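You operate a simulated robot arm through the tools that you are given. There is no shell and no other tool.

You are at the controls of a simulated two-armed robot. One attempt, no reset.

## Task
Fit the roller for the green card's wire size and set its pressure.
Fine: open the pressure arm first and shut it after; old roller in the green tray. Where these are worked on the way, their far stop is far enough and under half their travel is too little: pressure arm.

The check looks at the end state, three seconds after you hand in, the way a careful person would. Anything else that was tipped, shoved, dropped, spilled or broken makes it a failure.

## Robot
Two 7-joint arms with two-finger parallel grippers on one trunk that stands fixed in place. Base frame: the origin is at the foot of the trunk, x ahead of it, y to its left, z up. Lengths are in m, angles in rad, forces in N, time in s.
The left shoulder is at [0.05, 0.209, 1.121], the right one opposite. With the tool pointing down near the work surface each hand reaches from about 0.26 to 0.92 m from the base axis, measured 20 degrees to its own side. Payload 4.4 kg a hand.
The tool frame of a hand sits at the grasp point between the pads (the TCP): z along the fingers, y along the line on which they close. The tips reach 0.023 m beyond it. Largest opening 0.094 m; finger width 0.038, thickness 0.01; the body of the gripper, 0.054 by 0.096 m, starts 0.039 m behind the TCP.
Orientation is that of the tool frame in the base frame, as [roll, pitch, yaw] about the fixed x, y, z axes, in that order (R = Rz(yaw) Ry(pitch) Rx(roll)). With the fingers straight down and closing along the base's y, the tool's x points along the base's -x, its y along +y and its z along -z.

## Interface
- The arms move only by the tool drive_tool. It takes "left_rows", "right_rows" or both (then of equal length, played together; a hand with none holds still); each is a list of rows, each an object (a shift or turn left out is 0, a gripper value left out holds the last) with "delta_pos": the shift along the base's x, y, z in m, a list of three; "dr": the turn, a rotation vector about the base's x, y, z in rad, a list of three. In form: [{"delta_pos": [tx, ty, tz], "dr": [ax, ay, az]}, ...]. A call has 1 to 20 rows; each row is the pose to reach, as a shift and turn from the pose commanded when the call began. "left_grip" and "right_grip" are, for a hand that has rows, the finger opening in m, from 0 to 0.094, set as the call begins (left out, the last holds). A row lasts 0.2 s, in which the tool goes at most 0.05 m and 0.15 rad; a call with a longer step from one row to the next is refused whole, and so is a gripper value outside its range. A pose out of reach is approached as far as the arm can. The call stops where the force on the tool passes 40 N (or 10 N more than at its start, if that is more) or the arm is blocked; 0.2 s more then pass. Each finger travels about 0.108 m/s and halts on what it meets, pressing with about 45 N; the grip force reading is that of the motor and also rises with nothing between the fingers. The clock runs only during rows and for 0.2 s after the last one: add rows that repeat a pose to give the fingers time. The reply holds the time, the measured pose of the TCP, the force on the tool along the base axes, the opening and the grip force, in the units named above and with some noise, with the torque about the TCP (base axes, N m) and any sound that the robot's microphone picked up.
- Cameras (640 x 400 px; columns grow to the right, rows downward): "scene" is now at [0.1458, 0.0506, 1.3095]; the picture's right is [0.54, -0.84, 0.00], its down [-0.35, -0.22, -0.91] and it looks along [0.76, 0.49, -0.42] (base axes); focal length 214 px, centre (320, 200). "left" rides on the left gripper at [0.086, -0.016, -0.074] in its tool frame; the picture's right is [0.18, 0.98, 0.00], its down [-0.58, 0.11, -0.81] and it looks along [-0.79, 0.15, 0.59] (tool axes); focal length 243 px, centre (320, 200). "right" rides on the right gripper at [0.086, 0.016, -0.074] in its tool frame; the picture's right is [-0.18, 0.98, 0.00], its down [-0.58, -0.11, -0.81] and it looks along [-0.79, -0.15, 0.59] (tool axes); focal length 243 px, centre (320, 200). There is no depth. A picture from a camera that has moved, and an enlarged one, comes with that camera's place and axes in the base frame and with its lens.
- get_image(camera): a new picture of that camera. The clock stands still meanwhile.
- lift_body(by): slides the trunk up (or, below 0, down) by that many m; the arms and the scene camera ride with it, the base frame stays. It gives what a move gives, with no picture.
- head_to(pan, tilt): turns the head with the scene camera to pan (to the left, within 1.396 rad either way) and tilt (down, from -0.506 to 1.204), counted from straight ahead of the robot. It gives what a move gives.
- zoom(camera, box): a new picture of the part [left, top, right, bottom] of that camera's present view, enlarged. The clock stands still meanwhile.
- close_job(): hands the job in; it is judged then, once.

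Nothing tells you positions but the pictures and the camera data. Unless the task says otherwise, let go and move clear before handing in.

The tools are called after ">>>" as a command line: name --argument value ..., lists and objects as JSON in quotes. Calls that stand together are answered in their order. drive_tool: Moves the arms, as the interface text tells. Its arguments: {"type":"object","properties":{"left_rows":{"type":"array","items":{"type":"object","properties":{"delta_pos":{"type":"array","items":{"type":"number"}},"dr":{"type":"array","items":{"type":"number"}}}}},"left_grip":{"type":"number"},"right_rows":{"type":"array","items":{"type":"object","properties":{"delta_pos":{"type":"array","items":{"type":"number"}},"dr":{"type":"array","items":{"type":"number"}}}}},"right_grip":{"type":"number"}},"required":[]} The other tools are called the same way: lift_body (by) moves the trunk up or down; head_to (pan, tilt) turns the head that bears the scene camera; get_image (camera) takes a picture; zoom (camera, box) takes an enlarged picture of a part of a camera's view; close_job () hands the job in.

At the start:

```text
time_s: 0.0
left_eef_pos: [0.3925, 0.5072, 1.264]
left_orientation: [3.142, -0.001, 3.14]
left_ft_force: [0.5, 0.1, 0.0]
left_ft_torque: [0.02, -0.01, 0.0]
left_opening: 0.0941
left_grasp_force: 0.1
right_eef_pos: [0.5072, 0.0659, 1.2293]
right_orientation: [-3.141, 0.0, 3.141]
right_ft_force: [0.0, 0.0, 0.1]
right_ft_torque: [0.01, -0.02, 0.0]
right_opening: 0.094
right_grasp_force: 0.1
trunk travel left (down, up): [-0.2, 0.363]
head pan, tilt (commanded): [0.572, 0.428]
```

scene: 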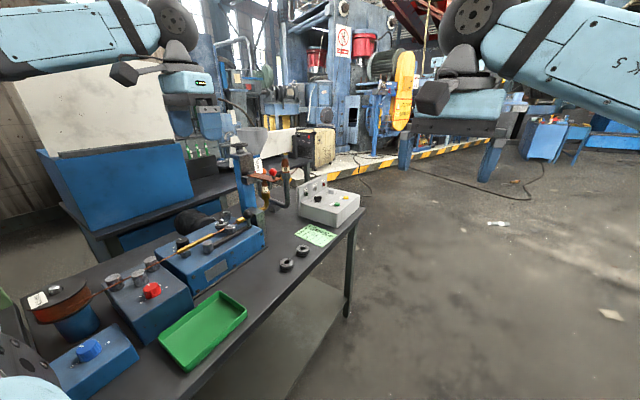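
right: 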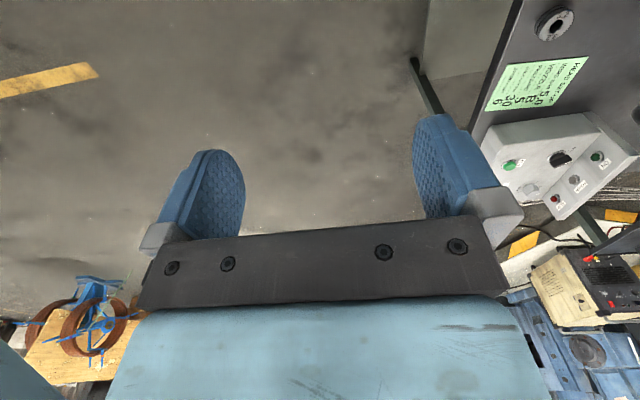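
left: 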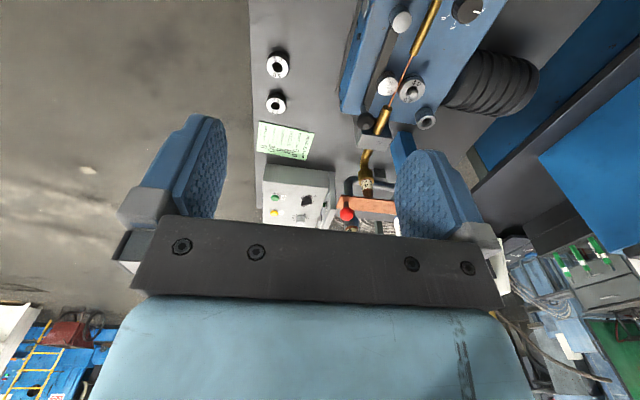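

I see a workbench to the robot's left with a wire feeder unit, a green tray, a green card and two rollers. I'll look closer at the parts before moving anything.

>>> zoom --camera "scene" --box '[150, 180, 310, 280]'

>>> zoom --camera "scene" --box '[270, 170, 370, 280]'

>>> zoom --camera "left" --box '[230, 0, 550, 200]'

>>> zoom --camera "right" --box '[460, 0, 640, 120]'

>>> zoom --camera "scene" --box '[0, 240, 250, 400]'

```text
4.00 times, centred on (230, 230) of scene
camera zoom: at [0.1458, 0.0506, 1.3095], right [0.54, -0.84, 0.0], down [-0.35, -0.22, -0.91], along [0.76, 0.49, -0.42], focal length 858 px, centre (680, 80)
```

zoom: 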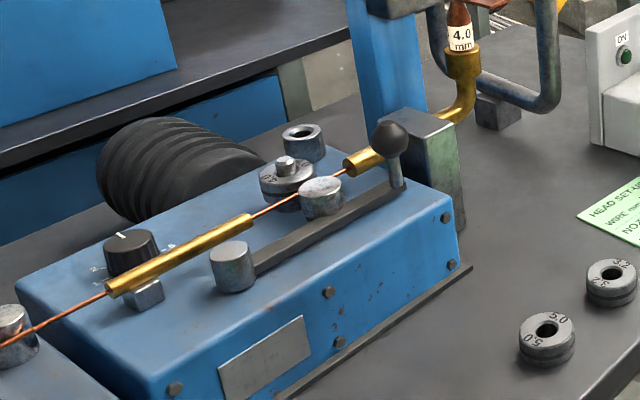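

```text
3.64 times, centred on (320, 225) of scene
camera zoom: at [0.1458, 0.0506, 1.3095], right [0.54, -0.84, 0.0], down [-0.35, -0.22, -0.91], along [0.76, 0.49, -0.42], focal length 780 px, centre (320, 109)
```

zoom: 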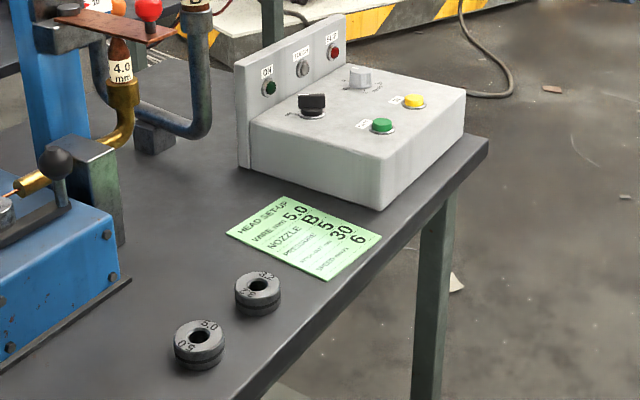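

```text
2.00 times, centred on (390, 100) of left
camera zoom: at [0.3063, 0.4923, 1.3399], right [-0.18, 0.98, 0.0], down [0.58, 0.11, 0.81], along [0.79, 0.15, -0.59], focal length 485 px, centre (180, 400)
```

zoom: 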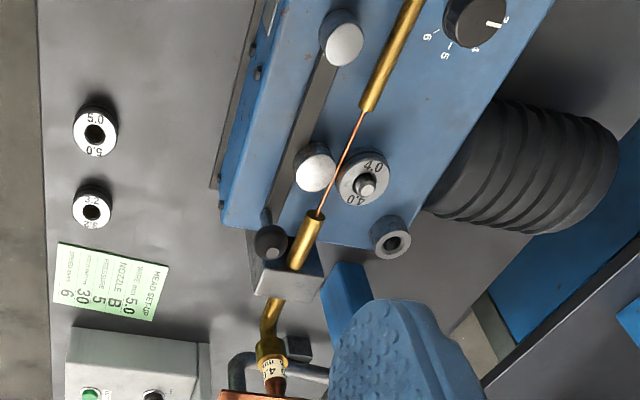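

```text
3.33 times, centred on (550, 60) of right
camera zoom: at [0.4205, 0.0828, 1.3045], right [0.18, 0.98, 0.0], down [0.58, -0.11, 0.81], along [0.79, -0.15, -0.59], focal length 809 px, centre (-447, 667)
```

zoom: 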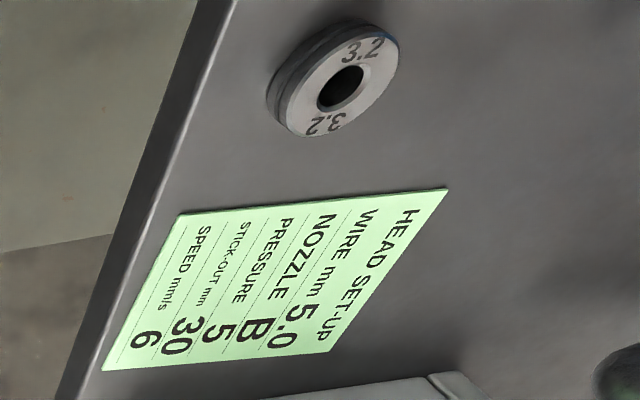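

```text
2.50 times, centred on (125, 320) of scene
camera zoom: at [0.1458, 0.0506, 1.3095], right [0.54, -0.84, 0.0], down [-0.35, -0.22, -0.91], along [0.76, 0.49, -0.42], focal length 536 px, centre (808, -100)
```

zoom: 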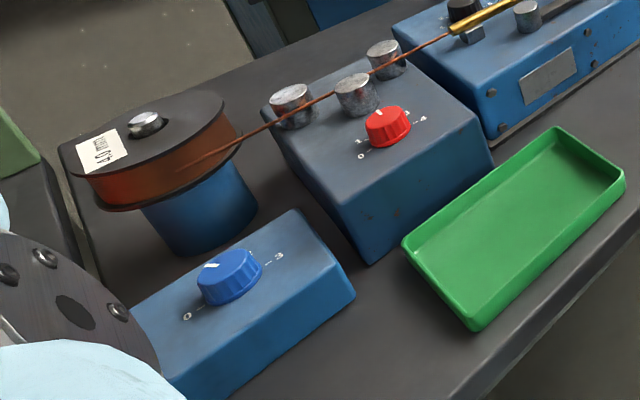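

The card reads wire 5.0 and pressure 5. The drive roller now fitted is a 4.0, and the spares on the bench are a 5.0 and a 3.2. I'll turn the head toward the feeder for a better look at the pressure arm and knobs.

>>> head_to --pan 0.95 --tilt 0.6

>>> get_image --camera "scene"

```text
time_s: 0.8
left_eef_pos: [0.3938, 0.5081, 1.2633]
left_orientation: [3.141, 0.0, -3.141]
left_ft_force: [0.6, 0.6, -1.5]
left_ft_torque: [-0.01, -0.01, 0.06]
left_opening: 0.094
left_grasp_force: 0.1
right_eef_pos: [0.507, 0.067, 1.2295]
right_orientation: [-3.141, -0.001, 3.142]
right_ft_force: [0.3, 0.1, 0.3]
right_ft_torque: [-0.02, -0.03, 0.01]
right_opening: 0.0939
right_grasp_force: 0.2
trunk travel left (down, up): [-0.2, 0.363]
head pan, tilt (commanded): [0.949, 0.6]
```

```text
taken
camera scene: at [0.1197, 0.0725, 1.294], right [0.81, -0.58, 0.0], down [-0.33, -0.46, -0.83], along [0.48, 0.67, -0.56], focal length 214 px, centre (320, 200)
```

scene: 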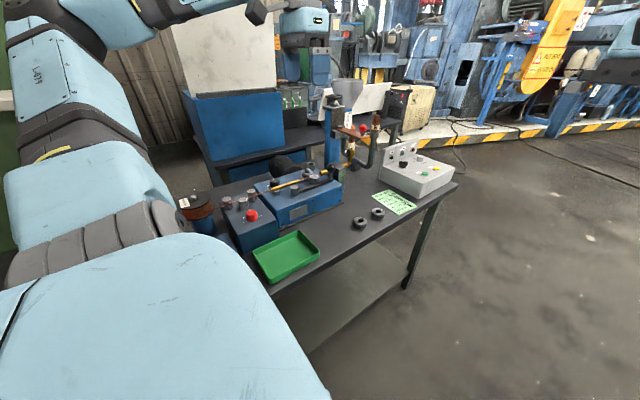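

>>> zoom --camera "scene" --box '[245, 150, 355, 220]'

>>> zoom --camera "scene" --box '[220, 170, 340, 290]'

>>> zoom --camera "scene" --box '[340, 180, 420, 240]'

```text
5.71 times, centred on (300, 185) of scene
camera zoom: at [0.1197, 0.0725, 1.294], right [0.81, -0.58, 0.0], down [-0.33, -0.46, -0.83], along [0.48, 0.67, -0.56], focal length 1226 px, centre (434, 286)
```

zoom: 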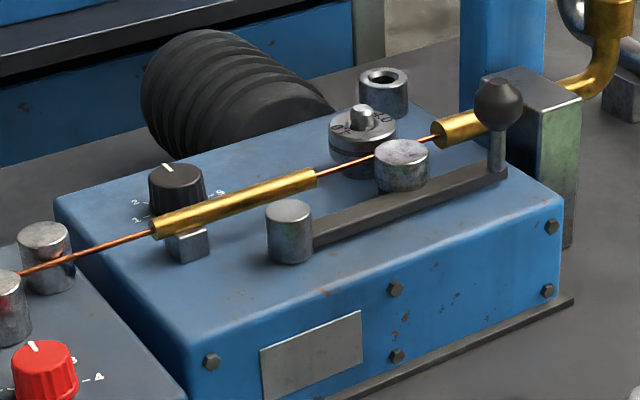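

```text
3.33 times, centred on (280, 230) of scene
camera zoom: at [0.1197, 0.0725, 1.294], right [0.81, -0.58, 0.0], down [-0.33, -0.46, -0.83], along [0.48, 0.67, -0.56], focal length 715 px, centre (453, 100)
```

zoom: 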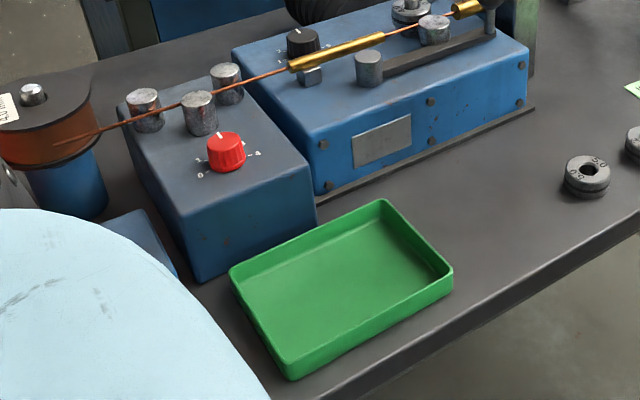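

```text
6.67 times, centred on (380, 210) of scene
camera zoom: at [0.1197, 0.0725, 1.294], right [0.81, -0.58, 0.0], down [-0.33, -0.46, -0.83], along [0.48, 0.67, -0.56], focal length 1430 px, centre (-80, 133)
```

zoom: 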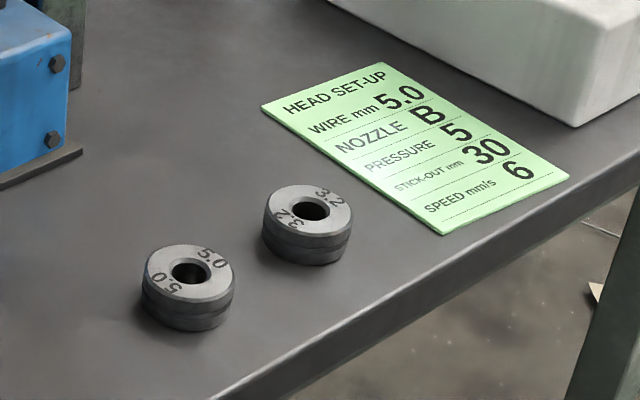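

The pressure arm pivots on a vertical post, with a ball handle at its far end. The black dial behind it appears to be the pressure knob. I'll bring the left hand camera closer to get exact geometry.

>>> drive_tool --left_rows '[{"delta_pos": [-0.008, 0.035, -0.03]}, {"delta_pos": [-0.016, 0.07, -0.06]}, {"delta_pos": [-0.024, 0.105, -0.09]}, {"delta_pos": [-0.032, 0.13, -0.12]}, {"delta_pos": [-0.034, 0.15, -0.145]}, {"delta_pos": [-0.034, 0.15, -0.145]}]'

>>> get_image --camera "left"

>>> get_image --camera "scene"

```text
time_s: 2.2
left_eef_pos: [0.3576, 0.6592, 1.1188]
left_orientation: [3.141, 0.001, -3.14]
left_ft_force: [-0.2, 0.2, -0.5]
left_ft_torque: [-0.01, 0.01, 0.02]
left_opening: 0.0939
left_grasp_force: 0.1
right_eef_pos: [0.5058, 0.0666, 1.2291]
right_orientation: [3.141, 0.0, 3.141]
right_ft_force: [0.1, 0.6, -0.8]
right_ft_torque: [-0.01, 0.03, -0.03]
right_opening: 0.094
right_grasp_force: 0.1
trunk travel left (down, up): [-0.2, 0.363]
head pan, tilt (commanded): [0.949, 0.6]
```

```text
taken
camera left: at [0.2722, 0.6439, 1.195], right [-0.18, 0.98, 0.0], down [0.58, 0.11, 0.81], along [0.79, 0.15, -0.59], focal length 243 px, centre (320, 200)
```

left: 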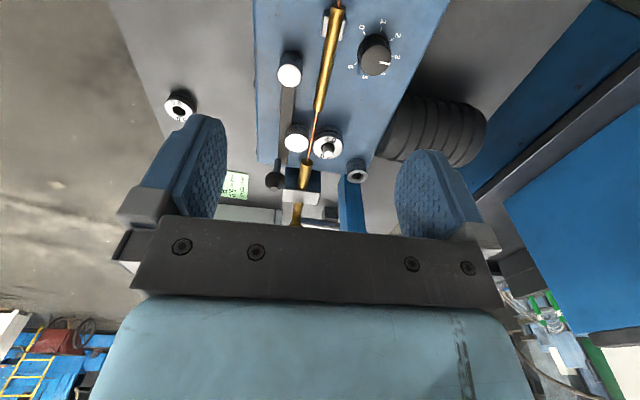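

```text
taken
camera scene: at [0.1196, 0.0721, 1.294], right [0.81, -0.58, 0.0], down [-0.33, -0.46, -0.83], along [0.48, 0.67, -0.56], focal length 214 px, centre (320, 200)
```

scene: 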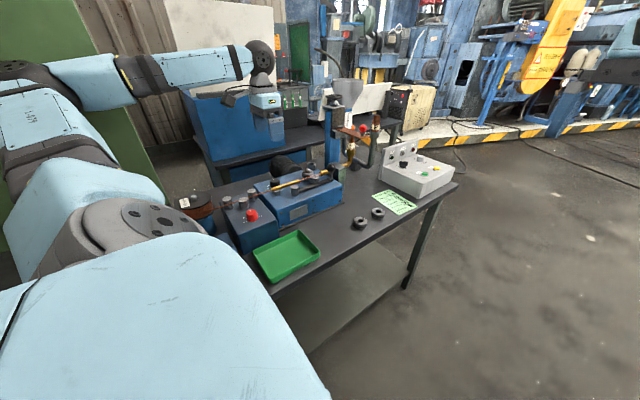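

>>> zoom --camera "left" --box '[240, 0, 420, 112]'

>>> zoom --camera "left" --box '[250, 100, 410, 200]'

```text
3.56 times, centred on (330, 56) of left
camera zoom: at [0.2722, 0.6439, 1.195], right [-0.18, 0.98, 0.0], down [0.58, 0.11, 0.81], along [0.79, 0.15, -0.59], focal length 863 px, centre (284, 712)
```

zoom: 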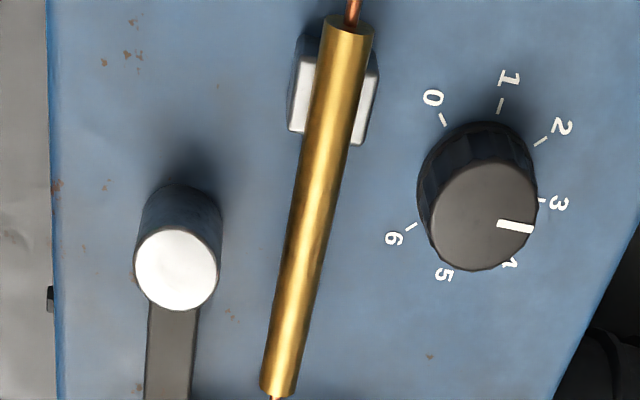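

```text
4.00 times, centred on (330, 150) of left
camera zoom: at [0.2722, 0.6439, 1.195], right [-0.18, 0.98, 0.0], down [0.58, 0.11, 0.81], along [0.79, 0.15, -0.59], focal length 970 px, centre (280, 400)
```

zoom: 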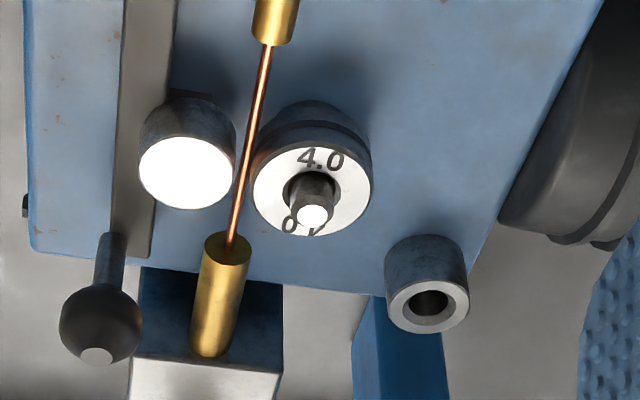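

The drive roller is at about (0.512, 0.701) with its top at z 0.918. The ball handle is at (0.568, 0.627, 0.946), the arm pivot at (0.417, 0.635), and the pressure dial at (0.387, 0.729), currently on 3. Before moving there I'll check what stands around the outlet end.

>>> zoom --camera "scene" --box '[300, 80, 420, 200]'

>>> zoom --camera "scene" --box '[280, 150, 360, 200]'

```text
3.33 times, centred on (360, 140) of scene
camera zoom: at [0.1196, 0.0721, 1.294], right [0.81, -0.58, 0.0], down [-0.33, -0.46, -0.83], along [0.48, 0.67, -0.56], focal length 715 px, centre (187, 400)
```

zoom: 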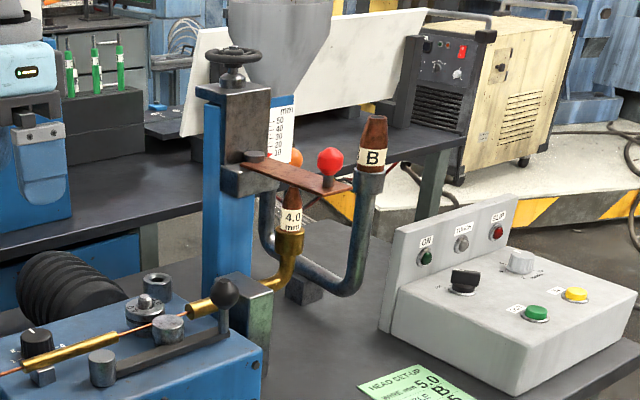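

```text
8.00 times, centred on (320, 175) of scene
camera zoom: at [0.1196, 0.0721, 1.294], right [0.81, -0.58, 0.0], down [-0.33, -0.46, -0.83], along [0.48, 0.67, -0.56], focal length 1716 px, centre (320, 400)
```

zoom: 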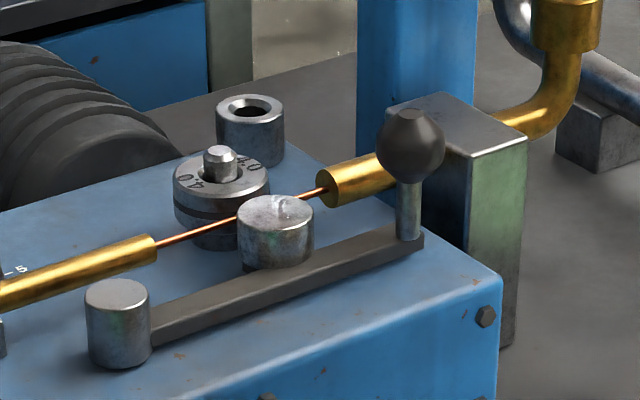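

The outlet block tops out around z 0.925 at x≥0.616, so there is room around the ball. I'll hover above the ball handle next.

>>> drive_tool --left_rows '[{"delta_pos": [0.042, -0.006, -0.018]}, {"delta_pos": [0.084, -0.012, -0.036]}, {"delta_pos": [0.126, -0.018, -0.054]}, {"delta_pos": [0.168, -0.025, -0.072]}, {"delta_pos": [0.2095, -0.031, -0.085]}, {"delta_pos": [0.2095, -0.031, -0.085]}, {"delta_pos": [0.2095, -0.031, -0.085]}]' --left_grip 0.055

>>> get_image --camera "left"

>>> zoom --camera "scene" --box '[250, 120, 370, 220]'

```text
time_s: 3.9
left_eef_pos: [0.5691, 0.6293, 1.0319]
left_orientation: [-3.141, 0.001, -3.14]
left_ft_force: [0.7, 0.2, -0.2]
left_ft_torque: [0.02, -0.03, 0.0]
left_opening: 0.0548
left_grasp_force: 0.1
right_eef_pos: [0.5075, 0.0669, 1.2289]
right_orientation: [-3.141, -0.001, -3.141]
right_ft_force: [-0.4, 0.8, 0.2]
right_ft_torque: [0.03, 0.0, 0.0]
right_opening: 0.0937
right_grasp_force: 0.0
trunk travel left (down, up): [-0.2, 0.363]
head pan, tilt (commanded): [0.949, 0.6]
```

```text
taken
camera left: at [0.4826, 0.6127, 1.1088], right [-0.18, 0.98, 0.0], down [0.58, 0.11, 0.81], along [0.79, 0.15, -0.59], focal length 243 px, centre (320, 200)
```

left: 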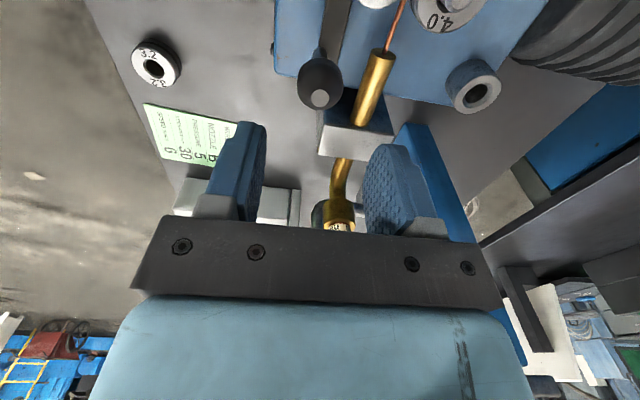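

```text
4.00 times, centred on (310, 170) of scene
camera zoom: at [0.1203, 0.0728, 1.2938], right [0.81, -0.58, 0.0], down [-0.33, -0.46, -0.82], along [0.48, 0.67, -0.57], focal length 858 px, centre (360, 320)
```

zoom: 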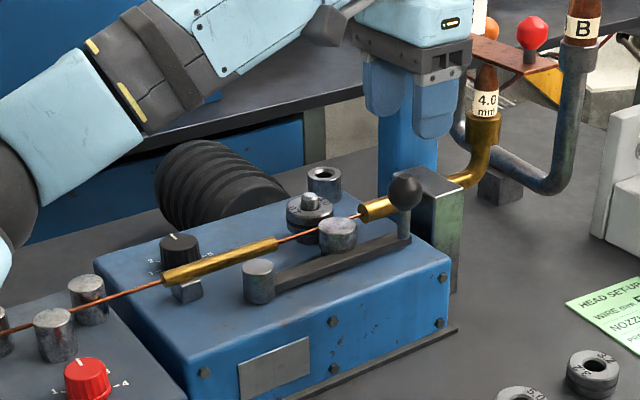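

The gripper straddles the ball handle as predicted. I'll lower so the fingers flank the ball, then check.

>>> drive_tool --left_rows '[{"delta_pos": [0.0, 0.0, -0.03]}, {"delta_pos": [0.0, 0.0, -0.06]}, {"delta_pos": [0.0, 0.0, -0.082]}, {"delta_pos": [0.0, 0.0, -0.082]}]'

>>> get_image --camera "left"

>>> zoom --camera "scene" --box '[250, 120, 370, 220]'

```text
time_s: 4.8
left_eef_pos: [0.5685, 0.6266, 0.9514]
left_orientation: [-3.141, 0.0, -3.141]
left_ft_force: [-0.7, 0.1, -0.4]
left_ft_torque: [0.0, -0.01, 0.02]
left_opening: 0.0548
left_grasp_force: 0.1
right_eef_pos: [0.5069, 0.0657, 1.2306]
right_orientation: [3.141, 0.0, 3.141]
right_ft_force: [0.3, -0.5, 0.5]
right_ft_torque: [0.01, 0.0, -0.02]
right_opening: 0.0939
right_grasp_force: 0.0
trunk travel left (down, up): [-0.2, 0.363]
head pan, tilt (commanded): [0.949, 0.6]
```

```text
taken
camera left: at [0.4819, 0.6113, 1.0283], right [-0.18, 0.98, 0.0], down [0.58, 0.11, 0.81], along [0.79, 0.15, -0.59], focal length 243 px, centre (320, 200)
```

left: 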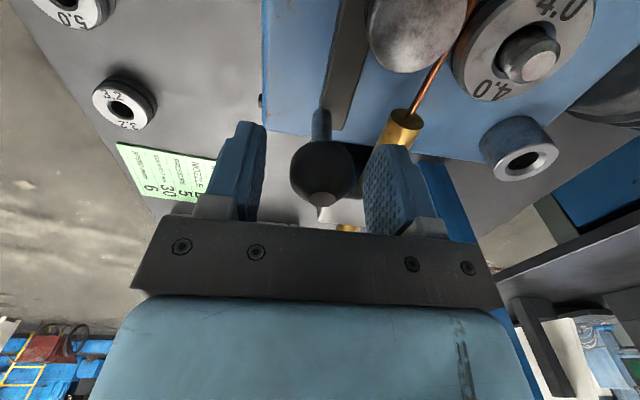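

```text
4.00 times, centred on (310, 170) of scene
camera zoom: at [0.1195, 0.0723, 1.294], right [0.81, -0.58, 0.0], down [-0.33, -0.46, -0.83], along [0.48, 0.67, -0.56], focal length 858 px, centre (360, 320)
```

zoom: 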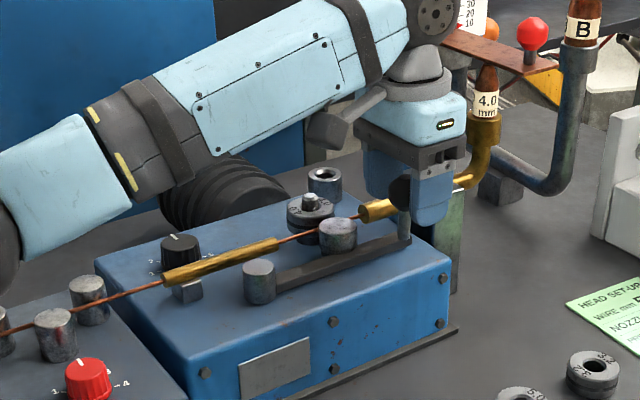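

The ball is centred between the fingers. I'll narrow the fingers to cage it loosely and swing it a little toward −y, away from the wire.

>>> drive_tool --left_rows '[{"delta_pos": [0.0, 0.0, -0.003]}, {"delta_pos": [0.0, 0.0, -0.003]}, {"delta_pos": [-0.001, -0.0105, -0.003]}, {"delta_pos": [-0.0027, -0.021, -0.003]}, {"delta_pos": [-0.005, -0.031, -0.003]}, {"delta_pos": [-0.0082, -0.0414, -0.003]}, {"delta_pos": [-0.0082, -0.0414, -0.003]}]' --left_grip 0.037

>>> get_image --camera "left"

>>> zoom --camera "scene" --box '[250, 120, 370, 220]'

```text
time_s: 6.5
left_eef_pos: [0.5607, 0.5848, 0.9477]
left_orientation: [3.141, -0.001, 3.141]
left_ft_force: [-0.6, 0.6, 0.6]
left_ft_torque: [0.02, 0.01, -0.03]
left_opening: 0.037
left_grasp_force: 0.1
right_eef_pos: [0.5072, 0.0668, 1.2299]
right_orientation: [3.141, 0.0, 3.141]
right_ft_force: [-0.3, 0.3, 0.2]
right_ft_torque: [0.0, 0.0, 0.03]
right_opening: 0.094
right_grasp_force: 0.2
trunk travel left (down, up): [-0.2, 0.363]
head pan, tilt (commanded): [0.949, 0.6]
```

```text
taken
camera left: at [0.4745, 0.5694, 1.0247], right [-0.18, 0.98, 0.0], down [0.58, 0.11, 0.81], along [0.79, 0.15, -0.59], focal length 243 px, centre (320, 200)
```

left: 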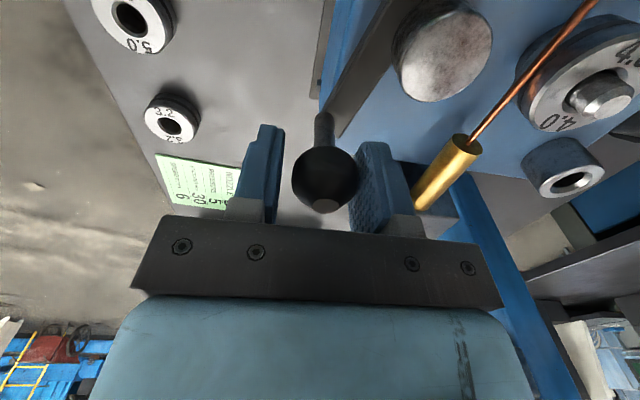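

```text
4.00 times, centred on (310, 170) of scene
camera zoom: at [0.1197, 0.0726, 1.2939], right [0.81, -0.58, 0.0], down [-0.33, -0.46, -0.83], along [0.48, 0.67, -0.56], focal length 858 px, centre (360, 320)
```

zoom: 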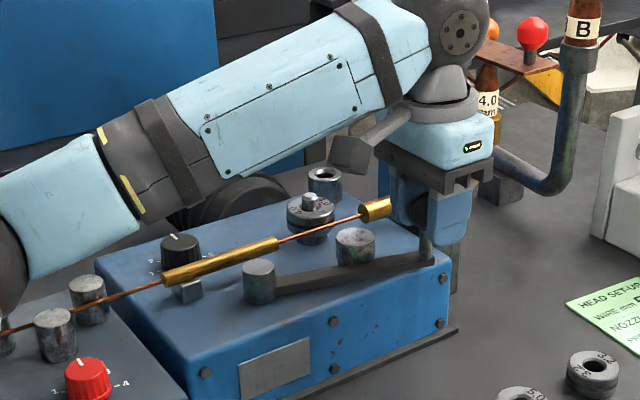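

The arm swings freely with almost no force. I'll continue the arc to its far stop.

>>> drive_tool --left_rows '[{"delta_pos": [-0.004, -0.01, 0.0]}, {"delta_pos": [-0.0084, -0.0195, 0.0]}, {"delta_pos": [-0.0137, -0.0287, 0.0]}, {"delta_pos": [-0.0193, -0.0375, 0.0]}, {"delta_pos": [-0.0258, -0.046, 0.0]}, {"delta_pos": [-0.0327, -0.0539, 0.0]}, {"delta_pos": [-0.0327, -0.0539, 0.0]}]'

>>> get_image --camera "left"

>>> zoom --camera "scene" --box '[250, 120, 370, 220]'

```text
time_s: 8.1
left_eef_pos: [0.5261, 0.532, 0.9478]
left_orientation: [3.142, -0.001, 3.141]
left_ft_force: [-0.8, 0.7, 0.2]
left_ft_torque: [0.02, 0.01, 0.03]
left_opening: 0.0369
left_grasp_force: 0.1
right_eef_pos: [0.5055, 0.0665, 1.2304]
right_orientation: [-3.141, -0.001, 3.141]
right_ft_force: [0.2, -0.6, -0.5]
right_ft_torque: [-0.01, -0.01, 0.0]
right_opening: 0.0941
right_grasp_force: 0.1
trunk travel left (down, up): [-0.2, 0.363]
head pan, tilt (commanded): [0.949, 0.6]
```

```text
taken
camera left: at [0.4401, 0.5165, 1.0248], right [-0.18, 0.98, 0.0], down [0.58, 0.11, 0.81], along [0.79, 0.15, -0.59], focal length 243 px, centre (320, 200)
```

left: 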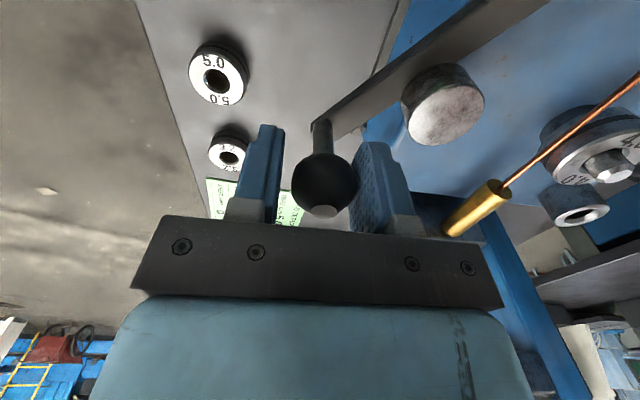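

```text
4.00 times, centred on (310, 170) of scene
camera zoom: at [0.1197, 0.0726, 1.2939], right [0.81, -0.58, 0.0], down [-0.33, -0.46, -0.83], along [0.48, 0.67, -0.56], focal length 858 px, centre (360, 320)
```

zoom: 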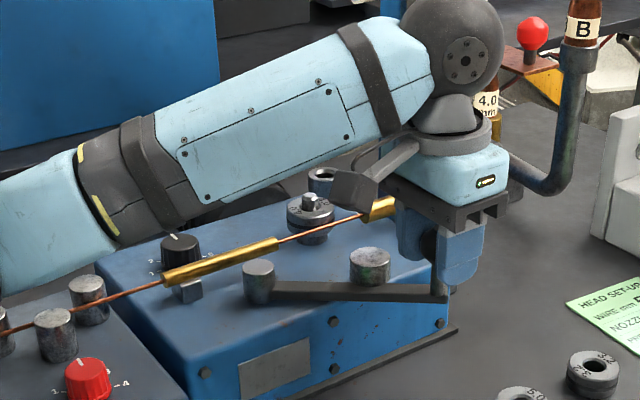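

No stop yet at about 40°. I'll keep following the arc and turn the hand so the pads push along the tangent.

>>> drive_tool --left_rows '[{"delta_pos": [-0.0075, -0.0075, 0.0], "dr": [0, 0, -0.13]}, {"delta_pos": [-0.0155, -0.0144, 0.0], "dr": [0, 0, -0.26]}, {"delta_pos": [-0.0239, -0.0207, 0.0], "dr": [0, 0, -0.39]}, {"delta_pos": [-0.0328, -0.0264, 0.0], "dr": [0, 0, -0.52]}, {"delta_pos": [-0.0421, -0.0315, 0.0], "dr": [0, 0, -0.65]}, {"delta_pos": [-0.0421, -0.0315, 0.0], "dr": [0, 0, -0.65]}]'

>>> get_image --camera "left"

>>> zoom --camera "scene" --box '[250, 120, 370, 220]'

```text
time_s: 9.2
left_eef_pos: [0.4891, 0.5121, 0.9464]
left_orientation: [3.133, -0.009, 2.548]
left_ft_force: [22.3, 30.6, -3.1]
left_ft_torque: [0.41, 0.4, 0.43]
left_opening: 0.0536
left_grasp_force: 19.2
right_eef_pos: [0.5096, 0.0695, 1.2289]
right_orientation: [-3.138, -0.005, -3.141]
right_ft_force: [0.5, -0.2, -0.7]
right_ft_torque: [0.04, -0.02, 0.01]
right_opening: 0.0937
right_grasp_force: 0.1
trunk travel left (down, up): [-0.2, 0.363]
head pan, tilt (commanded): [0.949, 0.6]
stopped in row 5 (left hand): the force on the tool passed its limit at 49 N (the readings are from after the stop); the commanded pose is now the measured one
```

```text
taken
camera left: at [0.4095, 0.546, 1.0236], right [0.4, 0.92, 0.01], down [0.54, -0.24, 0.8], along [0.74, -0.31, -0.6], focal length 243 px, centre (320, 200)
```

left: 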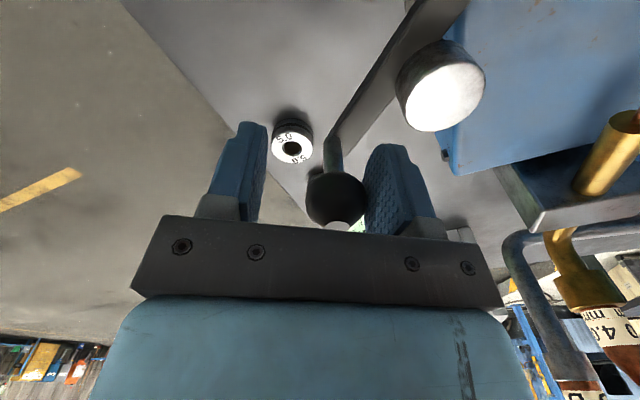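

```text
4.00 times, centred on (310, 170) of scene
camera zoom: at [0.1223, 0.0752, 1.2934], right [0.81, -0.58, 0.0], down [-0.33, -0.46, -0.82], along [0.48, 0.67, -0.57], focal length 858 px, centre (360, 320)
```

zoom: 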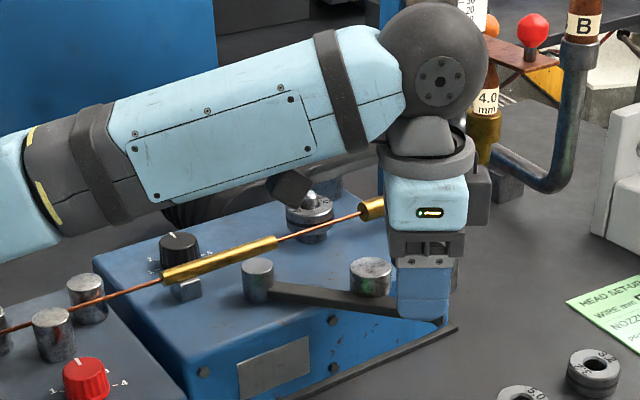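

The arm met its far stop at about 50° open. I'll open the fingers and rise clear.

>>> drive_tool --left_rows '[{"delta_pos": [0.005, 0.003, 0.0]}, {"delta_pos": [0.01, 0.006, 0.0]}, {"delta_pos": [0.01, 0.006, 0.0]}, {"delta_pos": [0.01, 0.006, 0.04]}, {"delta_pos": [0.01, 0.006, 0.08]}, {"delta_pos": [0.01, 0.006, 0.12]}, {"delta_pos": [0.01, 0.006, 0.12]}]' --left_grip 0.075

>>> get_image --camera "left"

>>> zoom --camera "scene" --box '[250, 120, 370, 220]'

```text
time_s: 10.8
left_eef_pos: [0.4972, 0.5125, 1.0702]
left_orientation: [3.134, -0.007, 2.542]
left_ft_force: [-0.2, 0.3, -0.3]
left_ft_torque: [-0.05, -0.01, 0.0]
left_opening: 0.0751
left_grasp_force: 0.0
right_eef_pos: [0.5067, 0.0668, 1.2295]
right_orientation: [3.141, -0.001, -3.142]
right_ft_force: [0.4, 0.3, -0.9]
right_ft_torque: [0.0, 0.01, 0.0]
right_opening: 0.094
right_grasp_force: 0.0
trunk travel left (down, up): [-0.2, 0.363]
head pan, tilt (commanded): [0.949, 0.6]
```

```text
taken
camera left: at [0.4173, 0.548, 1.1461], right [0.4, 0.92, 0.01], down [0.54, -0.25, 0.8], along [0.74, -0.32, -0.6], focal length 243 px, centre (320, 200)
```

left: 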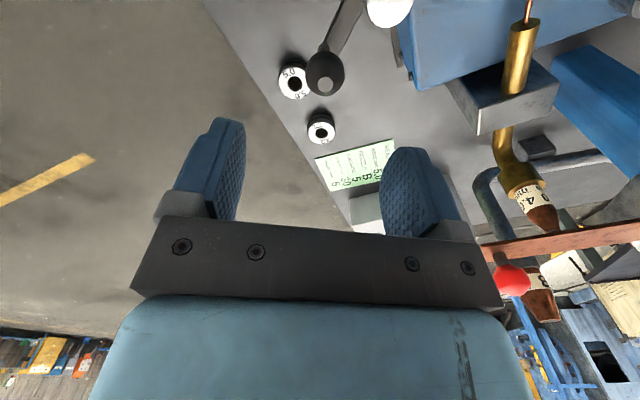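

```text
4.00 times, centred on (310, 170) of scene
camera zoom: at [0.1201, 0.0732, 1.2938], right [0.81, -0.58, 0.0], down [-0.33, -0.46, -0.82], along [0.48, 0.67, -0.57], focal length 858 px, centre (360, 320)
```

zoom: 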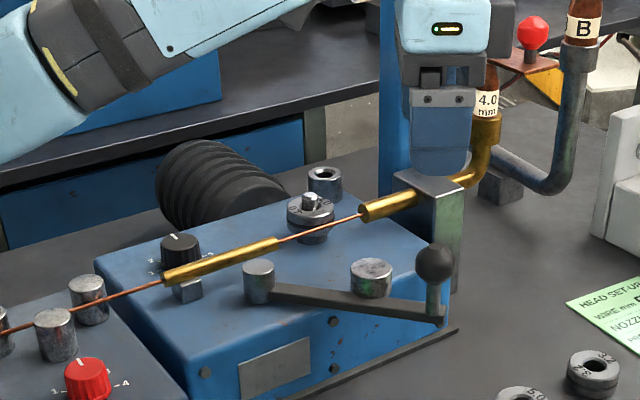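

The pressure arm is open and stays open, with the ball now near (0.511, 0.516). I'll raise the trunk a bit so the elbow and forearm keep well clear of the bench gear.

>>> lift_body --by 0.12

>>> get_image --camera "scene"

```text
time_s: 12.3
left_eef_pos: [0.4967, 0.5121, 1.1901]
left_orientation: [3.135, -0.008, 2.541]
left_ft_force: [0.0, 0.5, 0.5]
left_ft_torque: [-0.02, 0.01, 0.01]
left_opening: 0.0753
left_grasp_force: 0.1
right_eef_pos: [0.5058, 0.0667, 1.35]
right_orientation: [3.141, 0.0, -3.141]
right_ft_force: [-0.4, -0.2, -0.2]
right_ft_torque: [0.0, 0.0, 0.01]
right_opening: 0.0939
right_grasp_force: 0.2
trunk travel left (down, up): [-0.32, 0.243]
head pan, tilt (commanded): [0.949, 0.6]
```

```text
taken
camera scene: at [0.1199, 0.0727, 1.4139], right [0.81, -0.58, 0.0], down [-0.33, -0.46, -0.82], along [0.48, 0.67, -0.57], focal length 214 px, centre (320, 200)
```

scene: 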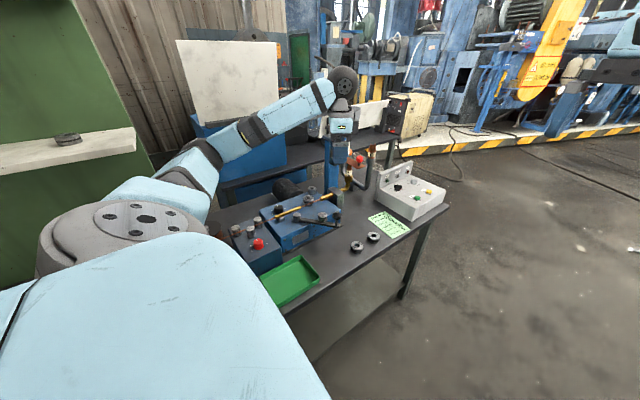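

Everything is clear. Now I'll rotate the hand so the fingers close along x, with the camera on the −y side, and move above the old 4.0 roller.

>>> drive_tool --left_rows '[{"delta_pos": [0.001, 0.012, 0.0], "dr": [-0.0002, -0.0008, 0.145]}, {"delta_pos": [0.002, 0.025, 0.0], "dr": [-0.0003, -0.0017, 0.29]}, {"delta_pos": [0.003, 0.038, 0.0], "dr": [-0.0005, -0.0025, 0.435]}, {"delta_pos": [0.004, 0.051, 0.0], "dr": [-0.0007, -0.0034, 0.58]}, {"delta_pos": [0.005, 0.064, 0.0], "dr": [-0.0008, -0.0042, 0.725]}, {"delta_pos": [0.006, 0.077, 0.0], "dr": [-0.001, -0.005, 0.87]}, {"delta_pos": [0.007, 0.09, 0.0], "dr": [-0.0012, -0.0059, 1.015]}, {"delta_pos": [0.008, 0.103, 0.0], "dr": [-0.0013, -0.0067, 1.16]}, {"delta_pos": [0.009, 0.116, 0.0], "dr": [-0.0015, -0.0076, 1.305]}, {"delta_pos": [0.01, 0.129, 0.0], "dr": [-0.0017, -0.0084, 1.45]}, {"delta_pos": [0.011, 0.142, 0.0], "dr": [-0.0018, -0.0093, 1.595]}, {"delta_pos": [0.012, 0.155, 0.0], "dr": [-0.002, -0.0101, 1.74]}, {"delta_pos": [0.013, 0.168, -0.02], "dr": [-0.0022, -0.0109, 1.885]}, {"delta_pos": [0.014, 0.18, -0.05], "dr": [-0.0023, -0.0118, 2.03]}, {"delta_pos": [0.015, 0.192, -0.08], "dr": [-0.0025, -0.0126, 2.171]}, {"delta_pos": [0.015, 0.192, -0.09], "dr": [-0.0025, -0.0126, 2.171]}, {"delta_pos": [0.015, 0.192, -0.09], "dr": [-0.0025, -0.0126, 2.171]}]' --left_grip 0.075

>>> get_image --camera "left"

>>> get_image --camera "scene"

```text
time_s: 15.9
left_eef_pos: [0.5129, 0.7046, 1.0994]
left_orientation: [3.141, 0.002, -1.57]
left_ft_force: [0.2, -0.3, 0.8]
left_ft_torque: [0.01, -0.03, 0.0]
left_opening: 0.0751
left_grasp_force: 0.0
right_eef_pos: [0.506, 0.067, 1.3505]
right_orientation: [-3.141, -0.001, -3.14]
right_ft_force: [-0.5, 0.3, -0.2]
right_ft_torque: [0.02, 0.02, 0.0]
right_opening: 0.0944
right_grasp_force: 0.0
trunk travel left (down, up): [-0.32, 0.243]
head pan, tilt (commanded): [0.949, 0.6]
```

```text
taken
camera left: at [0.5287, 0.6193, 1.176], right [-0.98, -0.18, 0.0], down [-0.11, 0.58, 0.81], along [-0.15, 0.79, -0.59], focal length 243 px, centre (320, 200)
```

left: 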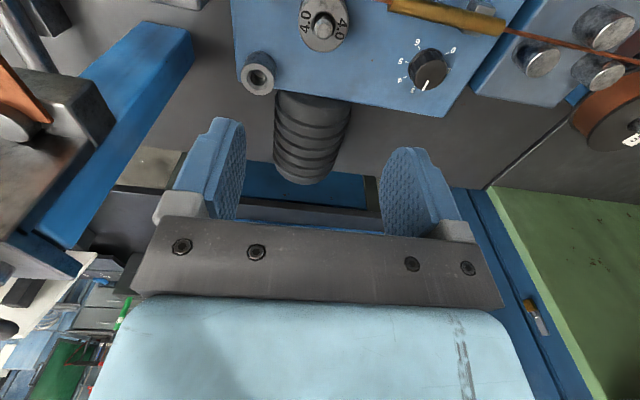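

```text
taken
camera scene: at [0.1196, 0.0726, 1.414], right [0.81, -0.58, 0.0], down [-0.33, -0.46, -0.83], along [0.48, 0.67, -0.56], focal length 214 px, centre (320, 200)
```

scene: 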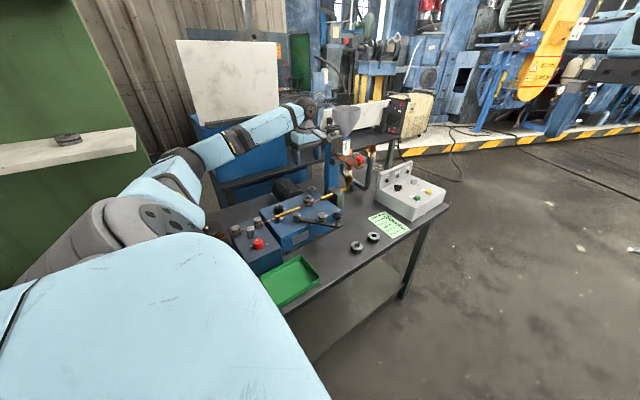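

The orientation is now right, with the fingers closing along x. I'll zoom in to check the alignment over the drive roller.

>>> zoom --camera "left" --box '[230, 0, 470, 130]'

>>> zoom --camera "scene" --box '[260, 90, 380, 240]'

```text
2.67 times, centred on (350, 65) of left
camera zoom: at [0.5287, 0.6193, 1.176], right [-0.98, -0.18, 0.0], down [-0.11, 0.58, 0.81], along [-0.15, 0.79, -0.59], focal length 647 px, centre (240, 560)
```

zoom: 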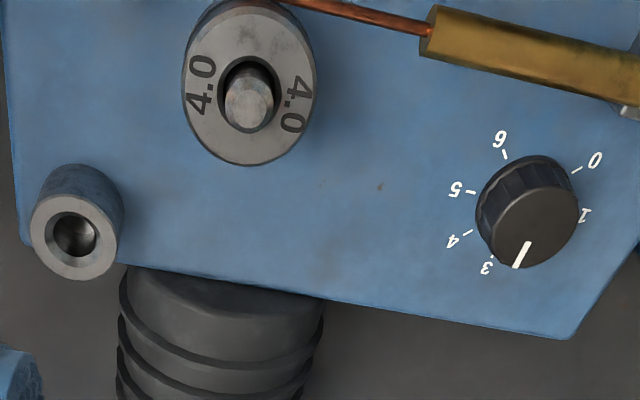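

```text
2.67 times, centred on (320, 165) of scene
camera zoom: at [0.1196, 0.0726, 1.414], right [0.81, -0.58, 0.0], down [-0.33, -0.46, -0.83], along [0.48, 0.67, -0.56], focal length 572 px, centre (320, 293)
```

zoom: 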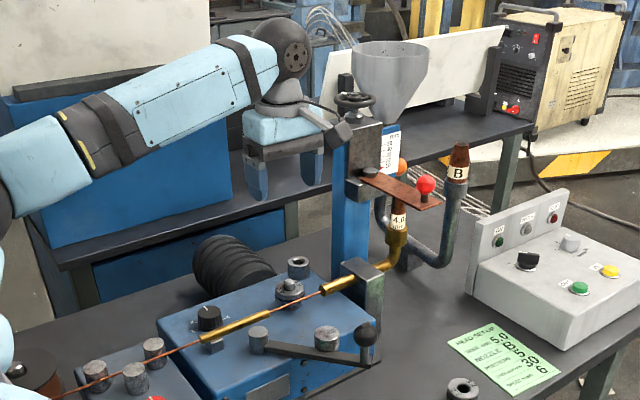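

The 4.0 roller's centre checks out at (0.511, 0.700). I'll descend in two stages with the fingers at 65 mm.

>>> drive_tool --left_rows '[{"delta_pos": [-0.0005, 0.0, -0.04]}, {"delta_pos": [-0.0005, 0.0, -0.08]}, {"delta_pos": [-0.0005, 0.0, -0.12]}, {"delta_pos": [-0.0005, 0.0, -0.14]}, {"delta_pos": [-0.0005, 0.0, -0.14]}]' --left_grip 0.065

>>> get_image --camera "left"

>>> zoom --camera "scene" --box '[260, 90, 380, 240]'

```text
time_s: 17.1
left_eef_pos: [0.5123, 0.7049, 0.9605]
left_orientation: [-3.141, 0.0, -1.569]
left_ft_force: [-0.1, -0.1, 0.2]
left_ft_torque: [0.03, 0.01, 0.02]
left_opening: 0.0653
left_grasp_force: 0.0
right_eef_pos: [0.5063, 0.0667, 1.3498]
right_orientation: [3.141, 0.002, -3.141]
right_ft_force: [-0.3, -0.1, -0.5]
right_ft_torque: [0.0, -0.01, 0.01]
right_opening: 0.0939
right_grasp_force: 0.1
trunk travel left (down, up): [-0.32, 0.243]
head pan, tilt (commanded): [0.949, 0.6]
```

```text
taken
camera left: at [0.5284, 0.6184, 1.0357], right [-0.98, -0.18, 0.0], down [-0.11, 0.58, 0.81], along [-0.15, 0.79, -0.59], focal length 243 px, centre (320, 200)
```

left: 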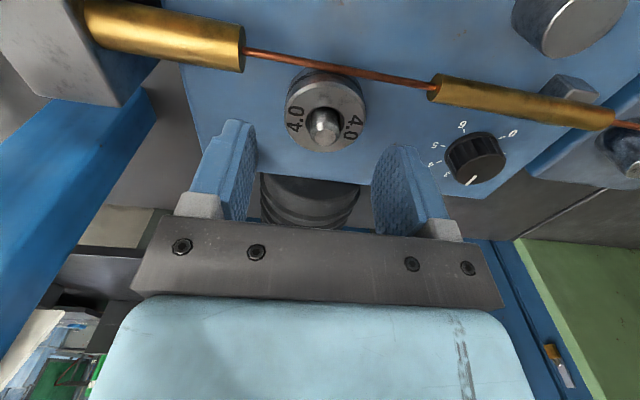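

```text
2.67 times, centred on (320, 165) of scene
camera zoom: at [0.1195, 0.0723, 1.414], right [0.81, -0.58, 0.0], down [-0.33, -0.46, -0.83], along [0.48, 0.67, -0.56], focal length 572 px, centre (320, 293)
```

zoom: 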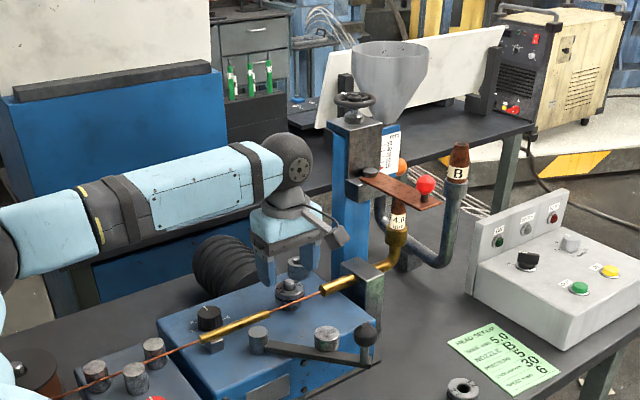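

The roller is well centred between the fingers, and they clear the wire. I'll make the final descent.

>>> drive_tool --left_rows '[{"delta_pos": [-0.001, 0.0, -0.02]}, {"delta_pos": [-0.001, 0.0, -0.035]}, {"delta_pos": [-0.001, 0.0, -0.042]}, {"delta_pos": [-0.001, 0.0, -0.042]}]'

>>> get_image --camera "left"

>>> zoom --camera "scene" --box '[280, 150, 360, 220]'

```text
time_s: 18.1
left_eef_pos: [0.5104, 0.7053, 0.9179]
left_orientation: [-3.14, 0.002, -1.571]
left_ft_force: [0.6, 0.4, -0.4]
left_ft_torque: [-0.03, 0.02, -0.04]
left_opening: 0.0649
left_grasp_force: 0.1
right_eef_pos: [0.506, 0.067, 1.3504]
right_orientation: [3.14, -0.001, -3.141]
right_ft_force: [0.1, 0.3, 0.1]
right_ft_torque: [-0.02, 0.0, 0.0]
right_opening: 0.094
right_grasp_force: 0.0
trunk travel left (down, up): [-0.32, 0.243]
head pan, tilt (commanded): [0.949, 0.6]
```

```text
taken
camera left: at [0.5268, 0.6184, 0.9941], right [-0.98, -0.18, 0.0], down [-0.11, 0.58, 0.81], along [-0.15, 0.79, -0.59], focal length 243 px, centre (320, 200)
```

left: 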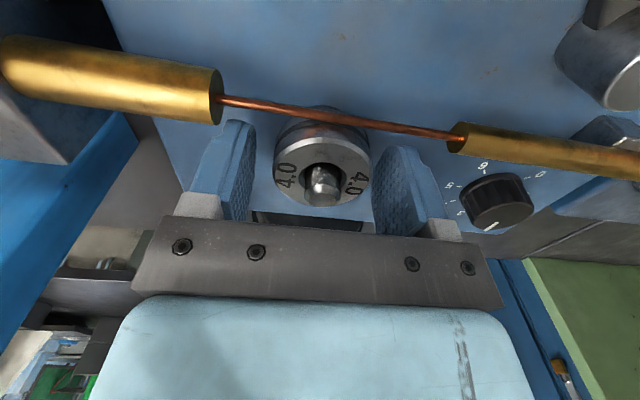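

```text
5.71 times, centred on (320, 185) of scene
camera zoom: at [0.1197, 0.0725, 1.414], right [0.81, -0.58, 0.0], down [-0.33, -0.46, -0.83], along [0.48, 0.67, -0.56], focal length 1226 px, centre (320, 286)
```

zoom: 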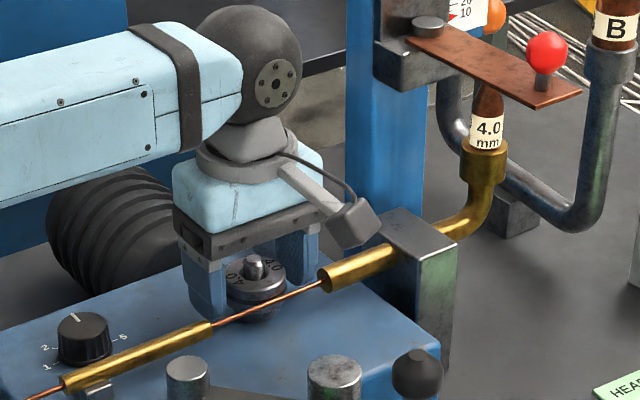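

The fingers flank the roller cleanly on both sides. I'll close on it.

>>> drive_tool --left_rows '[{"delta_pos": [0.0, 0.0, 0.0]}, {"delta_pos": [0.0, 0.0, 0.0]}, {"delta_pos": [0.0, 0.0, 0.0]}]' --left_grip 0.038

>>> get_image --camera "left"

```text
time_s: 18.9
left_eef_pos: [0.5106, 0.7038, 0.9185]
left_orientation: [3.14, 0.0, -1.572]
left_ft_force: [-0.6, 0.4, 0.0]
left_ft_torque: [0.02, 0.04, 0.0]
left_opening: 0.0444
left_grasp_force: 44.9
right_eef_pos: [0.5059, 0.0673, 1.3505]
right_orientation: [-3.141, 0.0, -3.14]
right_ft_force: [-1.1, 0.5, 0.5]
right_ft_torque: [0.01, 0.0, 0.04]
right_opening: 0.0939
right_grasp_force: 0.0
trunk travel left (down, up): [-0.32, 0.243]
head pan, tilt (commanded): [0.949, 0.6]
```

```text
taken
camera left: at [0.5268, 0.6184, 0.9941], right [-0.98, -0.18, 0.0], down [-0.11, 0.58, 0.81], along [-0.15, 0.79, -0.59], focal length 243 px, centre (320, 200)
```

left: 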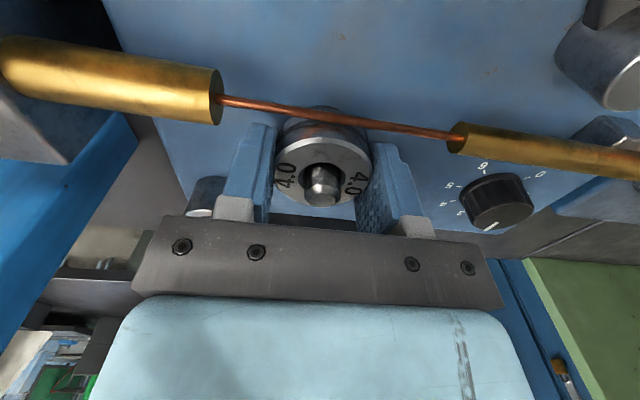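

Gripped at 44 mm, 45 N. I'll lift straight up off the shaft.

>>> drive_tool --left_rows '[{"delta_pos": [0.0, 0.0, 0.01]}, {"delta_pos": [0.0, 0.0, 0.02]}, {"delta_pos": [0.0, 0.0, 0.03]}, {"delta_pos": [0.0, 0.0, 0.045]}, {"delta_pos": [0.0, 0.0, 0.07]}, {"delta_pos": [0.0, 0.0, 0.1]}, {"delta_pos": [0.0, 0.0, 0.1]}]'

>>> get_image --camera "left"

>>> zoom --camera "scene" --box '[280, 150, 360, 220]'

```text
time_s: 20.5
left_eef_pos: [0.5114, 0.7035, 1.0197]
left_orientation: [3.14, 0.002, -1.571]
left_ft_force: [0.2, 0.2, 0.6]
left_ft_torque: [-0.01, -0.02, 0.01]
left_opening: 0.0381
left_grasp_force: 0.0
right_eef_pos: [0.5056, 0.0675, 1.3495]
right_orientation: [3.141, -0.002, -3.138]
right_ft_force: [0.4, -0.4, -0.5]
right_ft_torque: [-0.01, 0.01, 0.0]
right_opening: 0.0939
right_grasp_force: 0.2
trunk travel left (down, up): [-0.32, 0.243]
head pan, tilt (commanded): [0.949, 0.6]
```

```text
taken
camera left: at [0.5271, 0.6187, 1.095], right [-0.98, -0.18, 0.0], down [-0.11, 0.58, 0.81], along [-0.15, 0.79, -0.59], focal length 243 px, centre (320, 200)
```

left: 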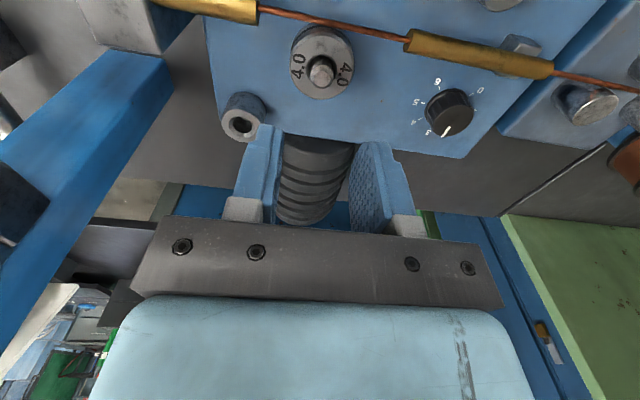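

```text
5.71 times, centred on (320, 185) of scene
camera zoom: at [0.1198, 0.073, 1.4139], right [0.81, -0.58, 0.0], down [-0.33, -0.46, -0.82], along [0.48, 0.67, -0.57], focal length 1226 px, centre (320, 286)
```

zoom: 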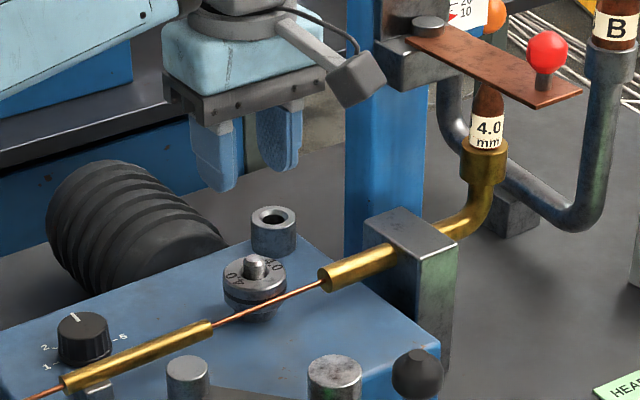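

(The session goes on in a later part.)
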